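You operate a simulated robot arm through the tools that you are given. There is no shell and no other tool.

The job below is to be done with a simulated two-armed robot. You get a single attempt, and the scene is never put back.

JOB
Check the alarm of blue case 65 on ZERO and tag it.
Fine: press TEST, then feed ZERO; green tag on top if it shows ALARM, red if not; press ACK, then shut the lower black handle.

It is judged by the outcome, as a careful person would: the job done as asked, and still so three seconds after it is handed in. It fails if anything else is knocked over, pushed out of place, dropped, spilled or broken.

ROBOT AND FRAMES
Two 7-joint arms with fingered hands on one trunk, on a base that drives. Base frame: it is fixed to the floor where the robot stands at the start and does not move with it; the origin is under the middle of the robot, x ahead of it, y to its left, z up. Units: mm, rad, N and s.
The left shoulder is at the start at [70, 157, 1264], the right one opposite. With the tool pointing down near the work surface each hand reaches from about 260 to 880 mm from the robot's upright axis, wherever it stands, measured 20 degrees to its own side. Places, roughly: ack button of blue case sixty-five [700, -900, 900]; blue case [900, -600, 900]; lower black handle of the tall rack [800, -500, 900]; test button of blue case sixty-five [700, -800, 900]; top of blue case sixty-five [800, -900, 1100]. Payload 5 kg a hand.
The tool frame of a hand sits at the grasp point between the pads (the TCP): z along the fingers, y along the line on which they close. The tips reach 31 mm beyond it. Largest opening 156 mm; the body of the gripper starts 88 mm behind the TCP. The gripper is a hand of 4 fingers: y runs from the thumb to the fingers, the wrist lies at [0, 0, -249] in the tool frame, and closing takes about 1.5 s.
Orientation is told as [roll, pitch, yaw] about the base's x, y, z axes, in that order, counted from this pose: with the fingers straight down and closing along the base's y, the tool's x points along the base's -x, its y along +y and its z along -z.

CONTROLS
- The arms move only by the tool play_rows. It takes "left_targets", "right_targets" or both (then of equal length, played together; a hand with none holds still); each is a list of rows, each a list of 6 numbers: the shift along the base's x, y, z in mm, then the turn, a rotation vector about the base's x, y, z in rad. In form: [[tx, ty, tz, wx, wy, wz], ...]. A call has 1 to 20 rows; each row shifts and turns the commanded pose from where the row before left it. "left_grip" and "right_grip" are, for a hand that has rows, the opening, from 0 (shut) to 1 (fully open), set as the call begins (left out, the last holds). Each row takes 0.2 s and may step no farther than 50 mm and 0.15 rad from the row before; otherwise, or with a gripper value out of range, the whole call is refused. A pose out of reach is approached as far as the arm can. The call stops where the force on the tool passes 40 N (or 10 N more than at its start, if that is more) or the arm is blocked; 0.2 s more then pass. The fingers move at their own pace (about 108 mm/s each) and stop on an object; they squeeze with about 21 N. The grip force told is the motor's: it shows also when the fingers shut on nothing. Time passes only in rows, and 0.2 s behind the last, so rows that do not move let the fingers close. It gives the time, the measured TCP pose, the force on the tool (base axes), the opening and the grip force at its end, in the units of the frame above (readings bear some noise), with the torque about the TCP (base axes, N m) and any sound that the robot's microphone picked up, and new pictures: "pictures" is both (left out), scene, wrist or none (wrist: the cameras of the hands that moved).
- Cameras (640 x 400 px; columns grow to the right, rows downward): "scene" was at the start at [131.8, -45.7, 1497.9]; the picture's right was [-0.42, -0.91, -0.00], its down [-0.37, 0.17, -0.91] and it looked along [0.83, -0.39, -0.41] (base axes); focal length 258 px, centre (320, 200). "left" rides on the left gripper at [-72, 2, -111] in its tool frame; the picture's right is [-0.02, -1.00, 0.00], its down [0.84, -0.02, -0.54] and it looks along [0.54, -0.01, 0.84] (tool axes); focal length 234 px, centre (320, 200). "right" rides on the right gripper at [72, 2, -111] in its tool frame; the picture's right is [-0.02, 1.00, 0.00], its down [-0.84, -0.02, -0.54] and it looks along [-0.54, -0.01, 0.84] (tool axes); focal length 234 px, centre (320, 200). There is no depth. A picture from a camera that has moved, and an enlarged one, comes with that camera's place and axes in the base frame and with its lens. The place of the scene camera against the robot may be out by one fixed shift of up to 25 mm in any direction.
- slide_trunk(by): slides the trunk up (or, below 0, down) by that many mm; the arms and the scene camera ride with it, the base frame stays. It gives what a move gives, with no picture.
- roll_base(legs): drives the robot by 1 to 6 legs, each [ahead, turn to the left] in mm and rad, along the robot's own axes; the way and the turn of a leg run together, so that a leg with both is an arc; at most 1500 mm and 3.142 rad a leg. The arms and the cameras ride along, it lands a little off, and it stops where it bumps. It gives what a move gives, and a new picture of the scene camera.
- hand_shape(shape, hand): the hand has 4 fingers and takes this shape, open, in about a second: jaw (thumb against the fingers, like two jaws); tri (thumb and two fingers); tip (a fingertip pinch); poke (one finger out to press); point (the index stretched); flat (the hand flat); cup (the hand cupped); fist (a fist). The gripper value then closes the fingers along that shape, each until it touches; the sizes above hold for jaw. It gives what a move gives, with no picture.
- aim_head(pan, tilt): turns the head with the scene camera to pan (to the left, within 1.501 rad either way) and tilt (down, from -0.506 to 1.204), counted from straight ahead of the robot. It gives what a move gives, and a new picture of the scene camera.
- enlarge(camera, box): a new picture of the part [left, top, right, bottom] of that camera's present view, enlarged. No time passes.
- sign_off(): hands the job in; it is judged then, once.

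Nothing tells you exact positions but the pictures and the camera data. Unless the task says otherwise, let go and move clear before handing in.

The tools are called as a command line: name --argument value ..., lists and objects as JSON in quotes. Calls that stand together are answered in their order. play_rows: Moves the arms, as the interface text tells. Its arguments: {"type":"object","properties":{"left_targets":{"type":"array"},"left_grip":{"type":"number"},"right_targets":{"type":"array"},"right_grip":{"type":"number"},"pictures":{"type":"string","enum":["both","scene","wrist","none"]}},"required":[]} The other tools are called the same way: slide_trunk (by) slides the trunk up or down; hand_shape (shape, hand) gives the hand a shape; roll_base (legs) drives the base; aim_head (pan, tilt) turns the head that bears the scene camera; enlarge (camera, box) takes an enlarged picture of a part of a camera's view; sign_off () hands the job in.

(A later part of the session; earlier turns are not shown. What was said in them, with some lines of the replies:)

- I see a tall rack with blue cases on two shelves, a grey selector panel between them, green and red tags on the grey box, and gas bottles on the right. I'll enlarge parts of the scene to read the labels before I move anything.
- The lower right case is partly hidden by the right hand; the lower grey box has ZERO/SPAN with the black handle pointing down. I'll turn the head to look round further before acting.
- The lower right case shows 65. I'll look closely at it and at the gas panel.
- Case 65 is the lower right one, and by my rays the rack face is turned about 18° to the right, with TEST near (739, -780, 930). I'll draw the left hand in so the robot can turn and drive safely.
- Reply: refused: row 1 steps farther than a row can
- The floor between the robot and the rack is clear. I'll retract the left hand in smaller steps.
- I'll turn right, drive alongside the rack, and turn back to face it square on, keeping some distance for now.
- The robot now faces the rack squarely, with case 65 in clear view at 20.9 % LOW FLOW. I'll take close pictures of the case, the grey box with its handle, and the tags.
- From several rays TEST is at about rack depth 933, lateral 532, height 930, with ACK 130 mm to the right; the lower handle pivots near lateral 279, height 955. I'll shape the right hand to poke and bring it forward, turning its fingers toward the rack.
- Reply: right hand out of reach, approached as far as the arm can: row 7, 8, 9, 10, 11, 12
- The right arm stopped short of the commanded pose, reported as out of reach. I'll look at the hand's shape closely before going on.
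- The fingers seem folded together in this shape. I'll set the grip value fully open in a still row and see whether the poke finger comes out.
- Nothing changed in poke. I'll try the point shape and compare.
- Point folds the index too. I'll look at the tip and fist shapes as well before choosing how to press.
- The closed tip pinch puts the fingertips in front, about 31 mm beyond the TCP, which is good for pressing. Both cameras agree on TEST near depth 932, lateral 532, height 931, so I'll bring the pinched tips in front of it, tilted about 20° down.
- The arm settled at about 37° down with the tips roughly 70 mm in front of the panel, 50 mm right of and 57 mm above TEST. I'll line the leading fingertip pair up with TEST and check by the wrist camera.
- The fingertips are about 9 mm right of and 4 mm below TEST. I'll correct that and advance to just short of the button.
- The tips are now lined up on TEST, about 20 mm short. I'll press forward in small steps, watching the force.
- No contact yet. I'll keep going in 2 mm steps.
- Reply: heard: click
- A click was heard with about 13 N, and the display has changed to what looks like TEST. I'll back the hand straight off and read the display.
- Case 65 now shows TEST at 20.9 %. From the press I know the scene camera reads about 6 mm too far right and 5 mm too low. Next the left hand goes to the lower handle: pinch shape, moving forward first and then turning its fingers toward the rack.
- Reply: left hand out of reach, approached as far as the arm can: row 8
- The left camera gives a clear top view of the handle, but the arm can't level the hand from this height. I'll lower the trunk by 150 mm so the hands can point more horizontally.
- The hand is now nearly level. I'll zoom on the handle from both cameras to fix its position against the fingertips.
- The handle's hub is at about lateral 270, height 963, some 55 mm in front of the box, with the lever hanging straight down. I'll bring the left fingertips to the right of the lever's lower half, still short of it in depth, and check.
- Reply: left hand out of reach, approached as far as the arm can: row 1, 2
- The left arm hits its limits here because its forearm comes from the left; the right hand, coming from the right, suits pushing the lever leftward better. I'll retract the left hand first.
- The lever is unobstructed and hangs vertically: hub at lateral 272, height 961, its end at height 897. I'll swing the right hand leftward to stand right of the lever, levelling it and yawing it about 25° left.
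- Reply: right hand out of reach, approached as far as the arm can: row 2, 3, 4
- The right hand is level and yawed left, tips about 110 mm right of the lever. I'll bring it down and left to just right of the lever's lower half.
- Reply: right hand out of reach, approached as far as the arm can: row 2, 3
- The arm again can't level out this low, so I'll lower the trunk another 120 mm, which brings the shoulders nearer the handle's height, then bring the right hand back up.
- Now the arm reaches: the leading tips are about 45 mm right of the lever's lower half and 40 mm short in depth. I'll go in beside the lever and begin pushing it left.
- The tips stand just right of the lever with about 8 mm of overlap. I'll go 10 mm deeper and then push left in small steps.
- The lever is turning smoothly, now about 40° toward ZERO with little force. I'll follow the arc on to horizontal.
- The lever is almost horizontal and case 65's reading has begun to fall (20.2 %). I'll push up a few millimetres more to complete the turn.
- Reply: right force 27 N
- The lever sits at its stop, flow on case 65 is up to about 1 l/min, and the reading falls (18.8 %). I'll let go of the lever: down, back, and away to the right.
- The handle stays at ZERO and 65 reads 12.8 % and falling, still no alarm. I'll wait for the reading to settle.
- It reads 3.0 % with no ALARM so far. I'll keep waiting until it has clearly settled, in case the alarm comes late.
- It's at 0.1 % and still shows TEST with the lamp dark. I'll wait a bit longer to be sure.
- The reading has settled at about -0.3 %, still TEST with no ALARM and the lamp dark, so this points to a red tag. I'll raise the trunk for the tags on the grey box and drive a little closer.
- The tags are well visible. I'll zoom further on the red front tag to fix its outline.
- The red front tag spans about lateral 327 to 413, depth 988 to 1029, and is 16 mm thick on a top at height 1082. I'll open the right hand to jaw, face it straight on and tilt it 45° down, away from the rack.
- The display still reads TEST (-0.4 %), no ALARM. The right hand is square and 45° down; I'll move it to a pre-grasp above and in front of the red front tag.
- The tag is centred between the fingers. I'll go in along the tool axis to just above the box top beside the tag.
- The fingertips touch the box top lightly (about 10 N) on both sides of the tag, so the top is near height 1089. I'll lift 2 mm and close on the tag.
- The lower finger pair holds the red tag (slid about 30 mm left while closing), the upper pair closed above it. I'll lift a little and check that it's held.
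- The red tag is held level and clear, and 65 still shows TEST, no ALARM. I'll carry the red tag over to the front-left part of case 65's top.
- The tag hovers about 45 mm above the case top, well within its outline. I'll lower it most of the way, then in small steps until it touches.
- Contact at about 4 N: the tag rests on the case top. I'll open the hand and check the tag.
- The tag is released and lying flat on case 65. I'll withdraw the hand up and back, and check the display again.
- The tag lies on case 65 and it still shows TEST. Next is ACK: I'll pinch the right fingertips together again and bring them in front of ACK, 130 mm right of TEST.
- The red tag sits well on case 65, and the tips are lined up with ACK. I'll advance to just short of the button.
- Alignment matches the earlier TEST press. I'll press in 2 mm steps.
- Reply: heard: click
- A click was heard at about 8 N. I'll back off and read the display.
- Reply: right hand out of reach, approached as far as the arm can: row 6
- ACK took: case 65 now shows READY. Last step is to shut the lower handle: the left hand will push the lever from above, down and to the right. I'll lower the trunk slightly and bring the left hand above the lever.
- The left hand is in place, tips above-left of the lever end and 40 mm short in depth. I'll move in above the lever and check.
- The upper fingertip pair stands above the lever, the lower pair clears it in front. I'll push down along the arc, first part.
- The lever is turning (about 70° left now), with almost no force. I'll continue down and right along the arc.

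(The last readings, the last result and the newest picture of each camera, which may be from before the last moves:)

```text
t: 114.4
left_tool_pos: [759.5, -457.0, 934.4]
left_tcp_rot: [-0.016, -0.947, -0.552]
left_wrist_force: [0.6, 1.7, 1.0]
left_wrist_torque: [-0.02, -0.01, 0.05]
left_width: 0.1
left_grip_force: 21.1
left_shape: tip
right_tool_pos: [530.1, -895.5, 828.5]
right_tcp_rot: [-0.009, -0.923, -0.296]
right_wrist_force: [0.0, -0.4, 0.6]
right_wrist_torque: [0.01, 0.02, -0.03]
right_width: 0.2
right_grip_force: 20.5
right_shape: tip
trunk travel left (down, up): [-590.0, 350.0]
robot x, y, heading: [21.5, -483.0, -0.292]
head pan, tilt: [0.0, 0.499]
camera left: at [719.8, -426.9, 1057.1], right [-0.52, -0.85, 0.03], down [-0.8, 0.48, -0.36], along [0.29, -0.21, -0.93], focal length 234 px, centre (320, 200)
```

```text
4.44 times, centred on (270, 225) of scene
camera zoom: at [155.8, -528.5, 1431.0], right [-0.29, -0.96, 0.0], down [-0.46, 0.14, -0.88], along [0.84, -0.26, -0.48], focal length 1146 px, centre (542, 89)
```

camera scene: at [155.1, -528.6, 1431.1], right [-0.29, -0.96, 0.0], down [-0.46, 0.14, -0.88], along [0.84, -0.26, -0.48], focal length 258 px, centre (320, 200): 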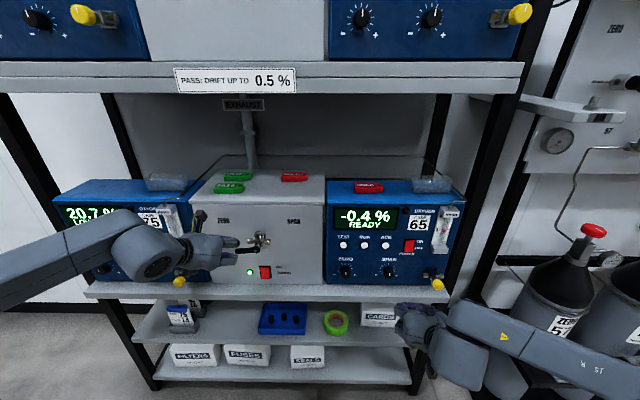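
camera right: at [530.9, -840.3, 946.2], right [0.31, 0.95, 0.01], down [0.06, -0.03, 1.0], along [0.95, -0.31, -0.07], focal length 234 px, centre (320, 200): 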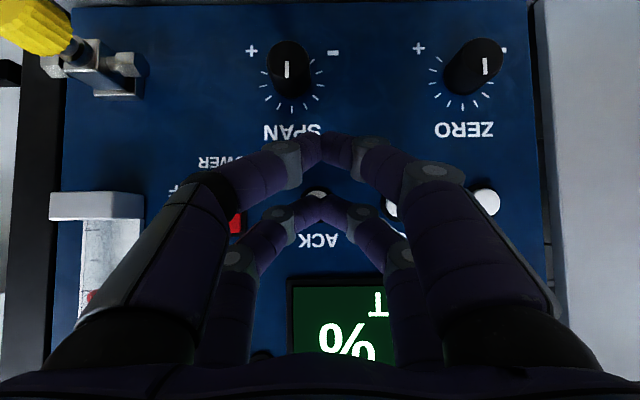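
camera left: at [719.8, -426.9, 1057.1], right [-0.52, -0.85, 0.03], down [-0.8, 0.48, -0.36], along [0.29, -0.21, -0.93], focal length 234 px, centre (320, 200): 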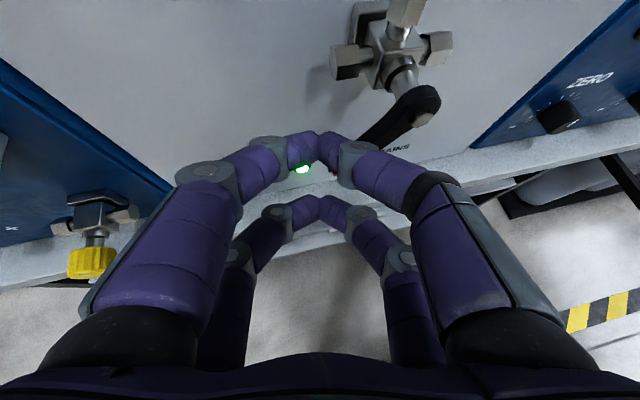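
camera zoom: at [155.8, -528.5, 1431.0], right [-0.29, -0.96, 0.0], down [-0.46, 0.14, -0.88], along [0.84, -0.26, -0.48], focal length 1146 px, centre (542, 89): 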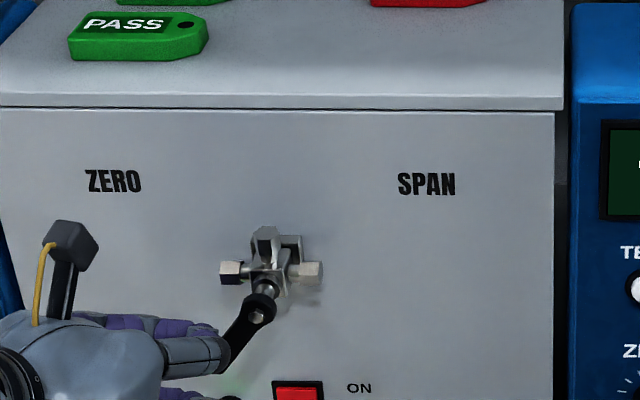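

About 30° remain. I'll continue with smaller steps toward vertical.

play_rows --left_targets '[[-1.5, -5.0, -4.1, 0, 0, 0], [-1.5, -5.0, -4.1, 0, 0, 0], [-1.45, -4.8, -1.5, 0, 0, 0]]' --pictures "wrist"

enlarge --camera "scene" --box '[220, 180, 320, 270]'

enlarge --camera "left" --box '[260, 20, 500, 220]'

```text
t: 115.2
left_tool_pos: [753.9, -470.7, 923.8]
left_tcp_rot: [-0.016, -0.946, -0.55]
left_wrist_force: [0.4, 3.0, -0.7]
left_wrist_torque: [-0.02, 0.02, 0.04]
left_width: 0.3
left_grip_force: 20.5
left_shape: tip
right_tool_pos: [531.1, -895.2, 828.0]
right_tcp_rot: [-0.012, -0.923, -0.295]
right_wrist_force: [-0.2, -0.4, 0.5]
right_wrist_torque: [-0.04, 0.02, 0.02]
right_width: 0.2
right_grip_force: 21.1
right_shape: tip
trunk travel left (down, up): [-590.0, 350.0]
robot x, y, heading: [25.0, -479.7, -0.296]
head pan, tilt: [0.0, 0.499]
camera left: at [715.1, -441.3, 1047.5], right [-0.52, -0.85, 0.03], down [-0.8, 0.48, -0.36], along [0.29, -0.21, -0.93], focal length 234 px, centre (320, 200)
```

left: 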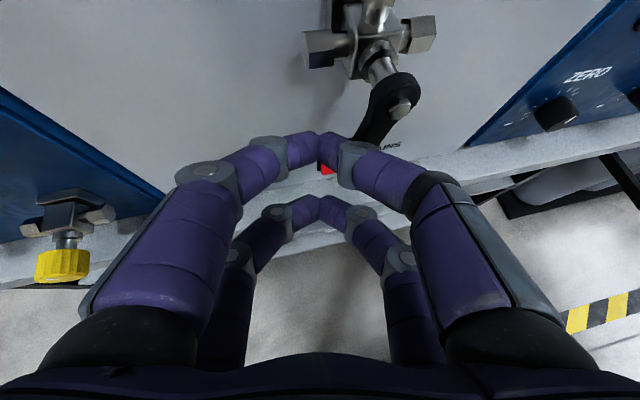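

```text
4.44 times, centred on (270, 225) of scene
camera zoom: at [155.9, -528.2, 1431.0], right [-0.29, -0.96, 0.0], down [-0.46, 0.14, -0.88], along [0.84, -0.26, -0.48], focal length 1146 px, centre (542, 89)
```

zoom: 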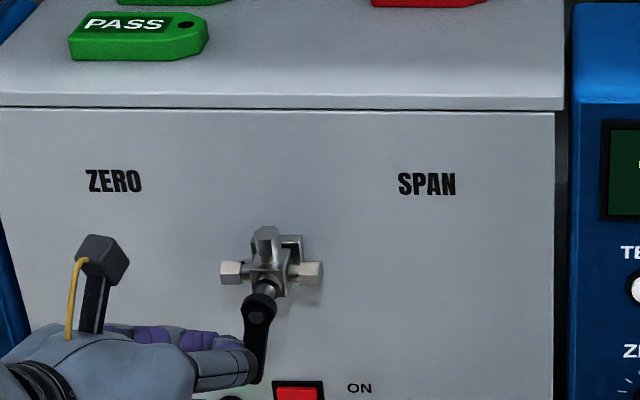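

```text
2.00 times, centred on (380, 120) of left
camera zoom: at [715.1, -441.3, 1047.5], right [-0.52, -0.85, 0.03], down [-0.8, 0.48, -0.36], along [0.29, -0.21, -0.93], focal length 468 px, centre (200, 360)
```

zoom: 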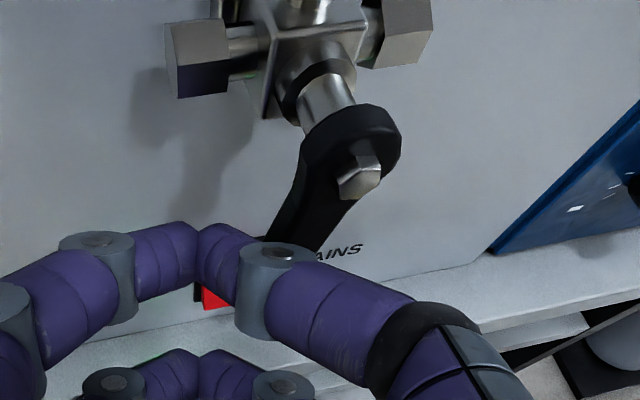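

About 8° remain by the picture. I'll push right by 5 mm more and check.

play_rows --left_targets '[[-0.72, -2.4, -0.5, 0, 0, 0], [-0.72, -2.4, -0.5, 0, 0, 0]]' --pictures "none"

enlarge --camera "scene" --box '[235, 200, 295, 260]'

enlarge --camera "left" --box '[260, 20, 500, 220]'

```text
t: 115.8
left_tool_pos: [753.1, -476.1, 922.9]
left_tcp_rot: [-0.018, -0.949, -0.55]
left_wrist_force: [-0.2, 3.9, -1.1]
left_wrist_torque: [-0.02, -0.01, 0.05]
left_width: 0.0
left_grip_force: 21.3
left_shape: tip
right_tool_pos: [531.7, -895.5, 828.2]
right_tcp_rot: [-0.009, -0.923, -0.295]
right_wrist_force: [0.4, 0.1, 0.1]
right_wrist_torque: [0.0, -0.02, 0.01]
right_width: 0.0
right_grip_force: 20.7
right_shape: tip
trunk travel left (down, up): [-590.0, 350.0]
robot x, y, heading: [24.2, -479.7, -0.296]
head pan, tilt: [0.0, 0.499]
```

```text
6.67 times, centred on (265, 230) of scene
camera zoom: at [155.9, -528.1, 1431.0], right [-0.29, -0.96, 0.0], down [-0.46, 0.14, -0.88], along [0.84, -0.26, -0.48], focal length 1719 px, centre (687, 0)
```

zoom: 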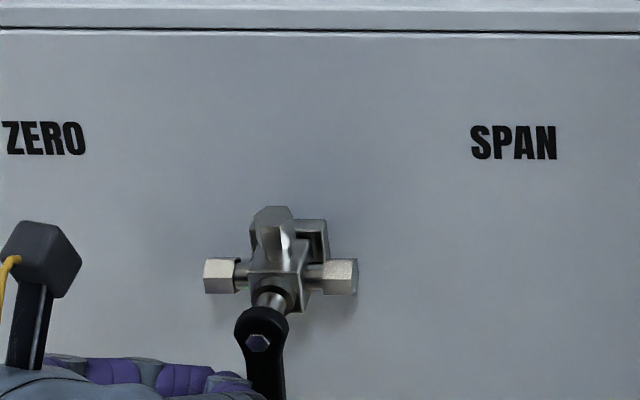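

```text
2.00 times, centred on (380, 120) of left
camera zoom: at [713.6, -446.2, 1046.4], right [-0.52, -0.85, 0.03], down [-0.8, 0.48, -0.36], along [0.29, -0.21, -0.93], focal length 468 px, centre (200, 360)
```

zoom: 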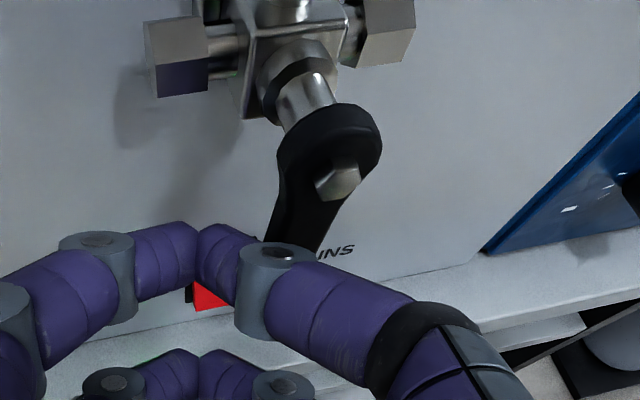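

enlarge --camera "scene" --box '[230, 215, 290, 275]'

```text
6.67 times, centred on (260, 245) of scene
camera zoom: at [155.9, -528.1, 1431.0], right [-0.29, -0.96, 0.0], down [-0.46, 0.14, -0.88], along [0.84, -0.26, -0.48], focal length 1719 px, centre (720, -100)
```

zoom: 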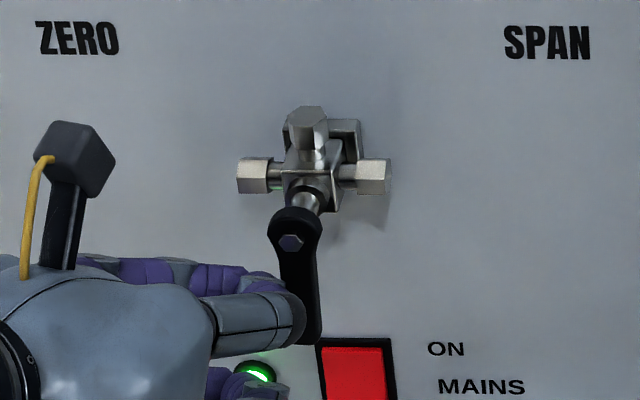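

The lever now hangs as it did at the start. I'll move the left hand off to the left and back, then verify the handle and case 65.

play_rows --left_targets '[[2.3, 7.7, 0, 0, 0, 0], [-9.6, 2.9, 0, 0, 0, 0], [-28.7, 8.7, 0, 0, 0, 0], [-38.3, 11.6, 0, 0, 0, 0], [-38.3, 11.6, 0, 0, 0, 0], [-26, 38, 0, 0, 0, 0], [-26, 38, 0, 0, 0, 0]]' --pictures "scene"

enlarge --camera "scene" --box '[215, 190, 315, 280]'

enlarge --camera "scene" --box '[310, 150, 470, 290]'

```text
t: 117.4
left_tool_pos: [585.7, -356.8, 923.3]
left_tcp_rot: [-0.018, -0.946, -0.551]
left_wrist_force: [-0.7, -0.3, 0.4]
left_wrist_torque: [0.04, -0.02, 0.02]
left_width: 0.0
left_grip_force: 21.2
left_shape: tip
right_tool_pos: [529.5, -896.7, 829.7]
right_tcp_rot: [-0.009, -0.925, -0.298]
right_wrist_force: [-0.2, -0.5, 0.2]
right_wrist_torque: [-0.01, -0.03, 0.0]
right_width: 0.0
right_grip_force: 20.3
right_shape: tip
trunk travel left (down, up): [-590.0, 350.0]
robot x, y, heading: [21.7, -486.1, -0.299]
head pan, tilt: [0.0, 0.499]
camera scene: at [153.5, -529.0, 1431.2], right [-0.29, -0.96, 0.0], down [-0.46, 0.14, -0.88], along [0.84, -0.26, -0.48], focal length 258 px, centre (320, 200)
```

scene: 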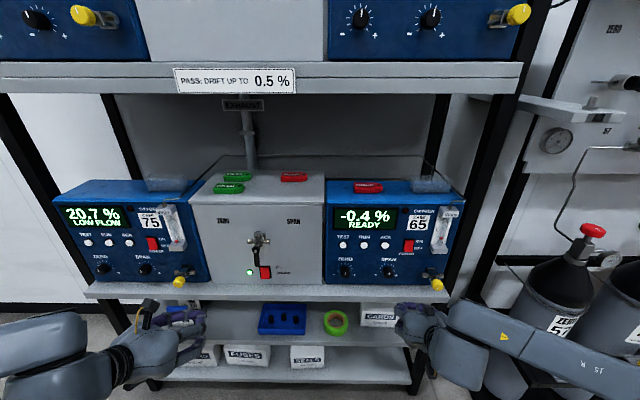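

```text
4.44 times, centred on (265, 235) of scene
camera zoom: at [153.5, -529.0, 1431.2], right [-0.29, -0.96, 0.0], down [-0.46, 0.14, -0.88], along [0.84, -0.26, -0.48], focal length 1146 px, centre (564, 44)
```

zoom: 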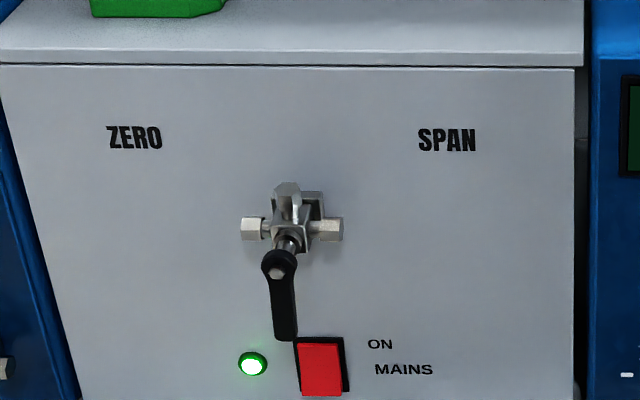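

```text
2.86 times, centred on (390, 220) of scene
camera zoom: at [153.5, -529.0, 1431.2], right [-0.29, -0.96, 0.0], down [-0.46, 0.14, -0.88], along [0.84, -0.26, -0.48], focal length 737 px, centre (120, 143)
```

zoom: 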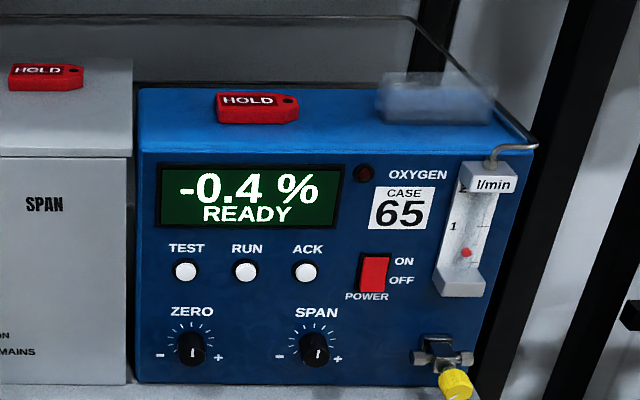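

The handle hangs down and the flow ball on case 65 is dropping. I'll wait a few seconds and check that the flow really goes to zero.

play_rows --left_targets '[[0, 0, 0, 0, 0, 0], [0, 0, 0, 0, 0, 0], [0, 0, 0, 0, 0, 0], [0, 0, 0, 0, 0, 0], [0, 0, 0, 0, 0, 0], [0, 0, 0, 0, 0, 0], [0, 0, 0, 0, 0, 0], [0, 0, 0, 0, 0, 0], [0, 0, 0, 0, 0, 0], [0, 0, 0, 0, 0, 0], [0, 0, 0, 0, 0, 0], [0, 0, 0, 0, 0, 0], [0, 0, 0, 0, 0, 0], [0, 0, 0, 0, 0, 0], [0, 0, 0, 0, 0, 0]]' --pictures "none"

enlarge --camera "scene" --box '[310, 150, 470, 290]'

enlarge --camera "scene" --box '[235, 215, 295, 275]'

enlarge --camera "scene" --box '[50, 150, 260, 300]'

```text
t: 120.6
left_tool_pos: [588.1, -357.4, 924.4]
left_tcp_rot: [-0.016, -0.945, -0.552]
left_wrist_force: [0.4, 0.0, -0.4]
left_wrist_torque: [0.01, -0.01, 0.0]
left_width: 0.2
left_grip_force: 21.2
left_shape: tip
right_tool_pos: [531.8, -896.4, 827.9]
right_tcp_rot: [-0.01, -0.923, -0.295]
right_wrist_force: [-0.1, 0.1, -0.2]
right_wrist_torque: [-0.01, -0.01, -0.01]
right_width: 0.0
right_grip_force: 21.3
right_shape: tip
trunk travel left (down, up): [-590.0, 350.0]
robot x, y, heading: [21.8, -481.3, -0.296]
head pan, tilt: [0.0, 0.499]
```

```text
2.86 times, centred on (390, 220) of scene
camera zoom: at [155.6, -528.8, 1431.0], right [-0.29, -0.96, 0.0], down [-0.46, 0.14, -0.88], along [0.84, -0.26, -0.48], focal length 737 px, centre (120, 143)
```

zoom: 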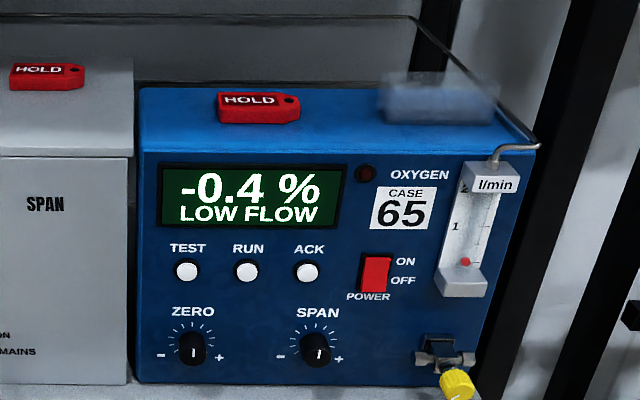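

```text
6.67 times, centred on (265, 245) of scene
camera zoom: at [155.6, -528.8, 1431.0], right [-0.29, -0.96, 0.0], down [-0.46, 0.14, -0.88], along [0.84, -0.26, -0.48], focal length 1719 px, centre (687, -100)
```

zoom: 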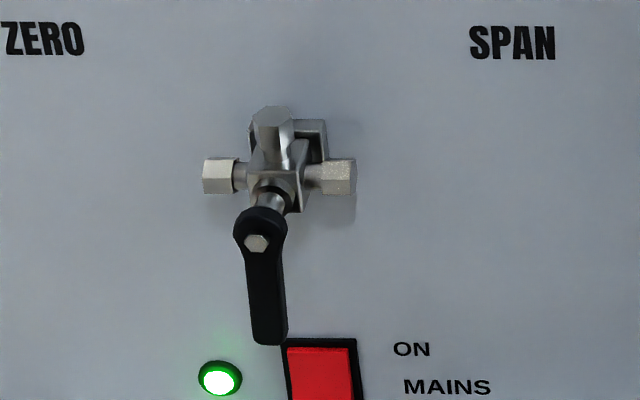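

```text
2.67 times, centred on (155, 225) of scene
camera zoom: at [155.6, -528.8, 1431.0], right [-0.29, -0.96, 0.0], down [-0.46, 0.14, -0.88], along [0.84, -0.26, -0.48], focal length 688 px, centre (760, 133)
```

zoom: 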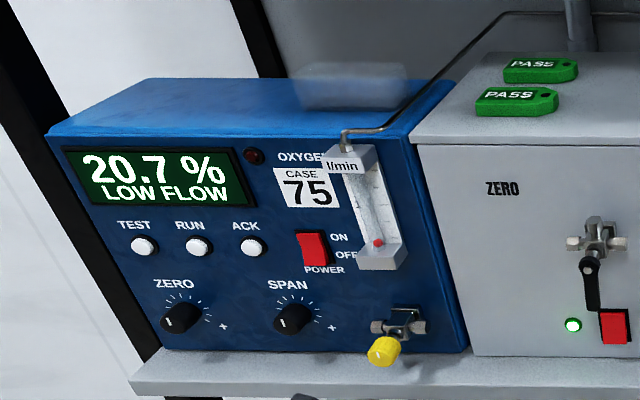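

Flow on case 65 is at zero with LOW FLOW showing as at the start, and the lower handle hangs in its original shut position. The red HOLD tag lies on top of 65, ACK was taken (READY), the other things stand undisturbed, and both hands are clear, so I'm handing it in.

sign_off

```text
The job is handed in.
```

Case 65 failed its alarm check on ZERO, so it now carries a red tag, and the job is handed in. I haven't been told how it was judged.

- **TEST and ZERO:** I pressed TEST and turned the lower black handle to ZERO. Flow rose to about 1 l/min and the reading fell from 20.9 % to -0.4 %.
- **Alarm:** it never showed ALARM. I waited about 30 seconds after turning to ZERO, until the reading had levelled off. The display still said TEST and the lamp stayed dark, right up to the ACK press.
- **Tag:** one red HOLD tag lies flat on top of case 65.
- **ACK and handle:** I pressed ACK and the display went to READY. I then pushed the handle back down to shut. Flow dropped to zero and the display went back to LOW FLOW, as it was at the start.

In the last pictures nothing else looked moved, and both hands are clear of the rack.
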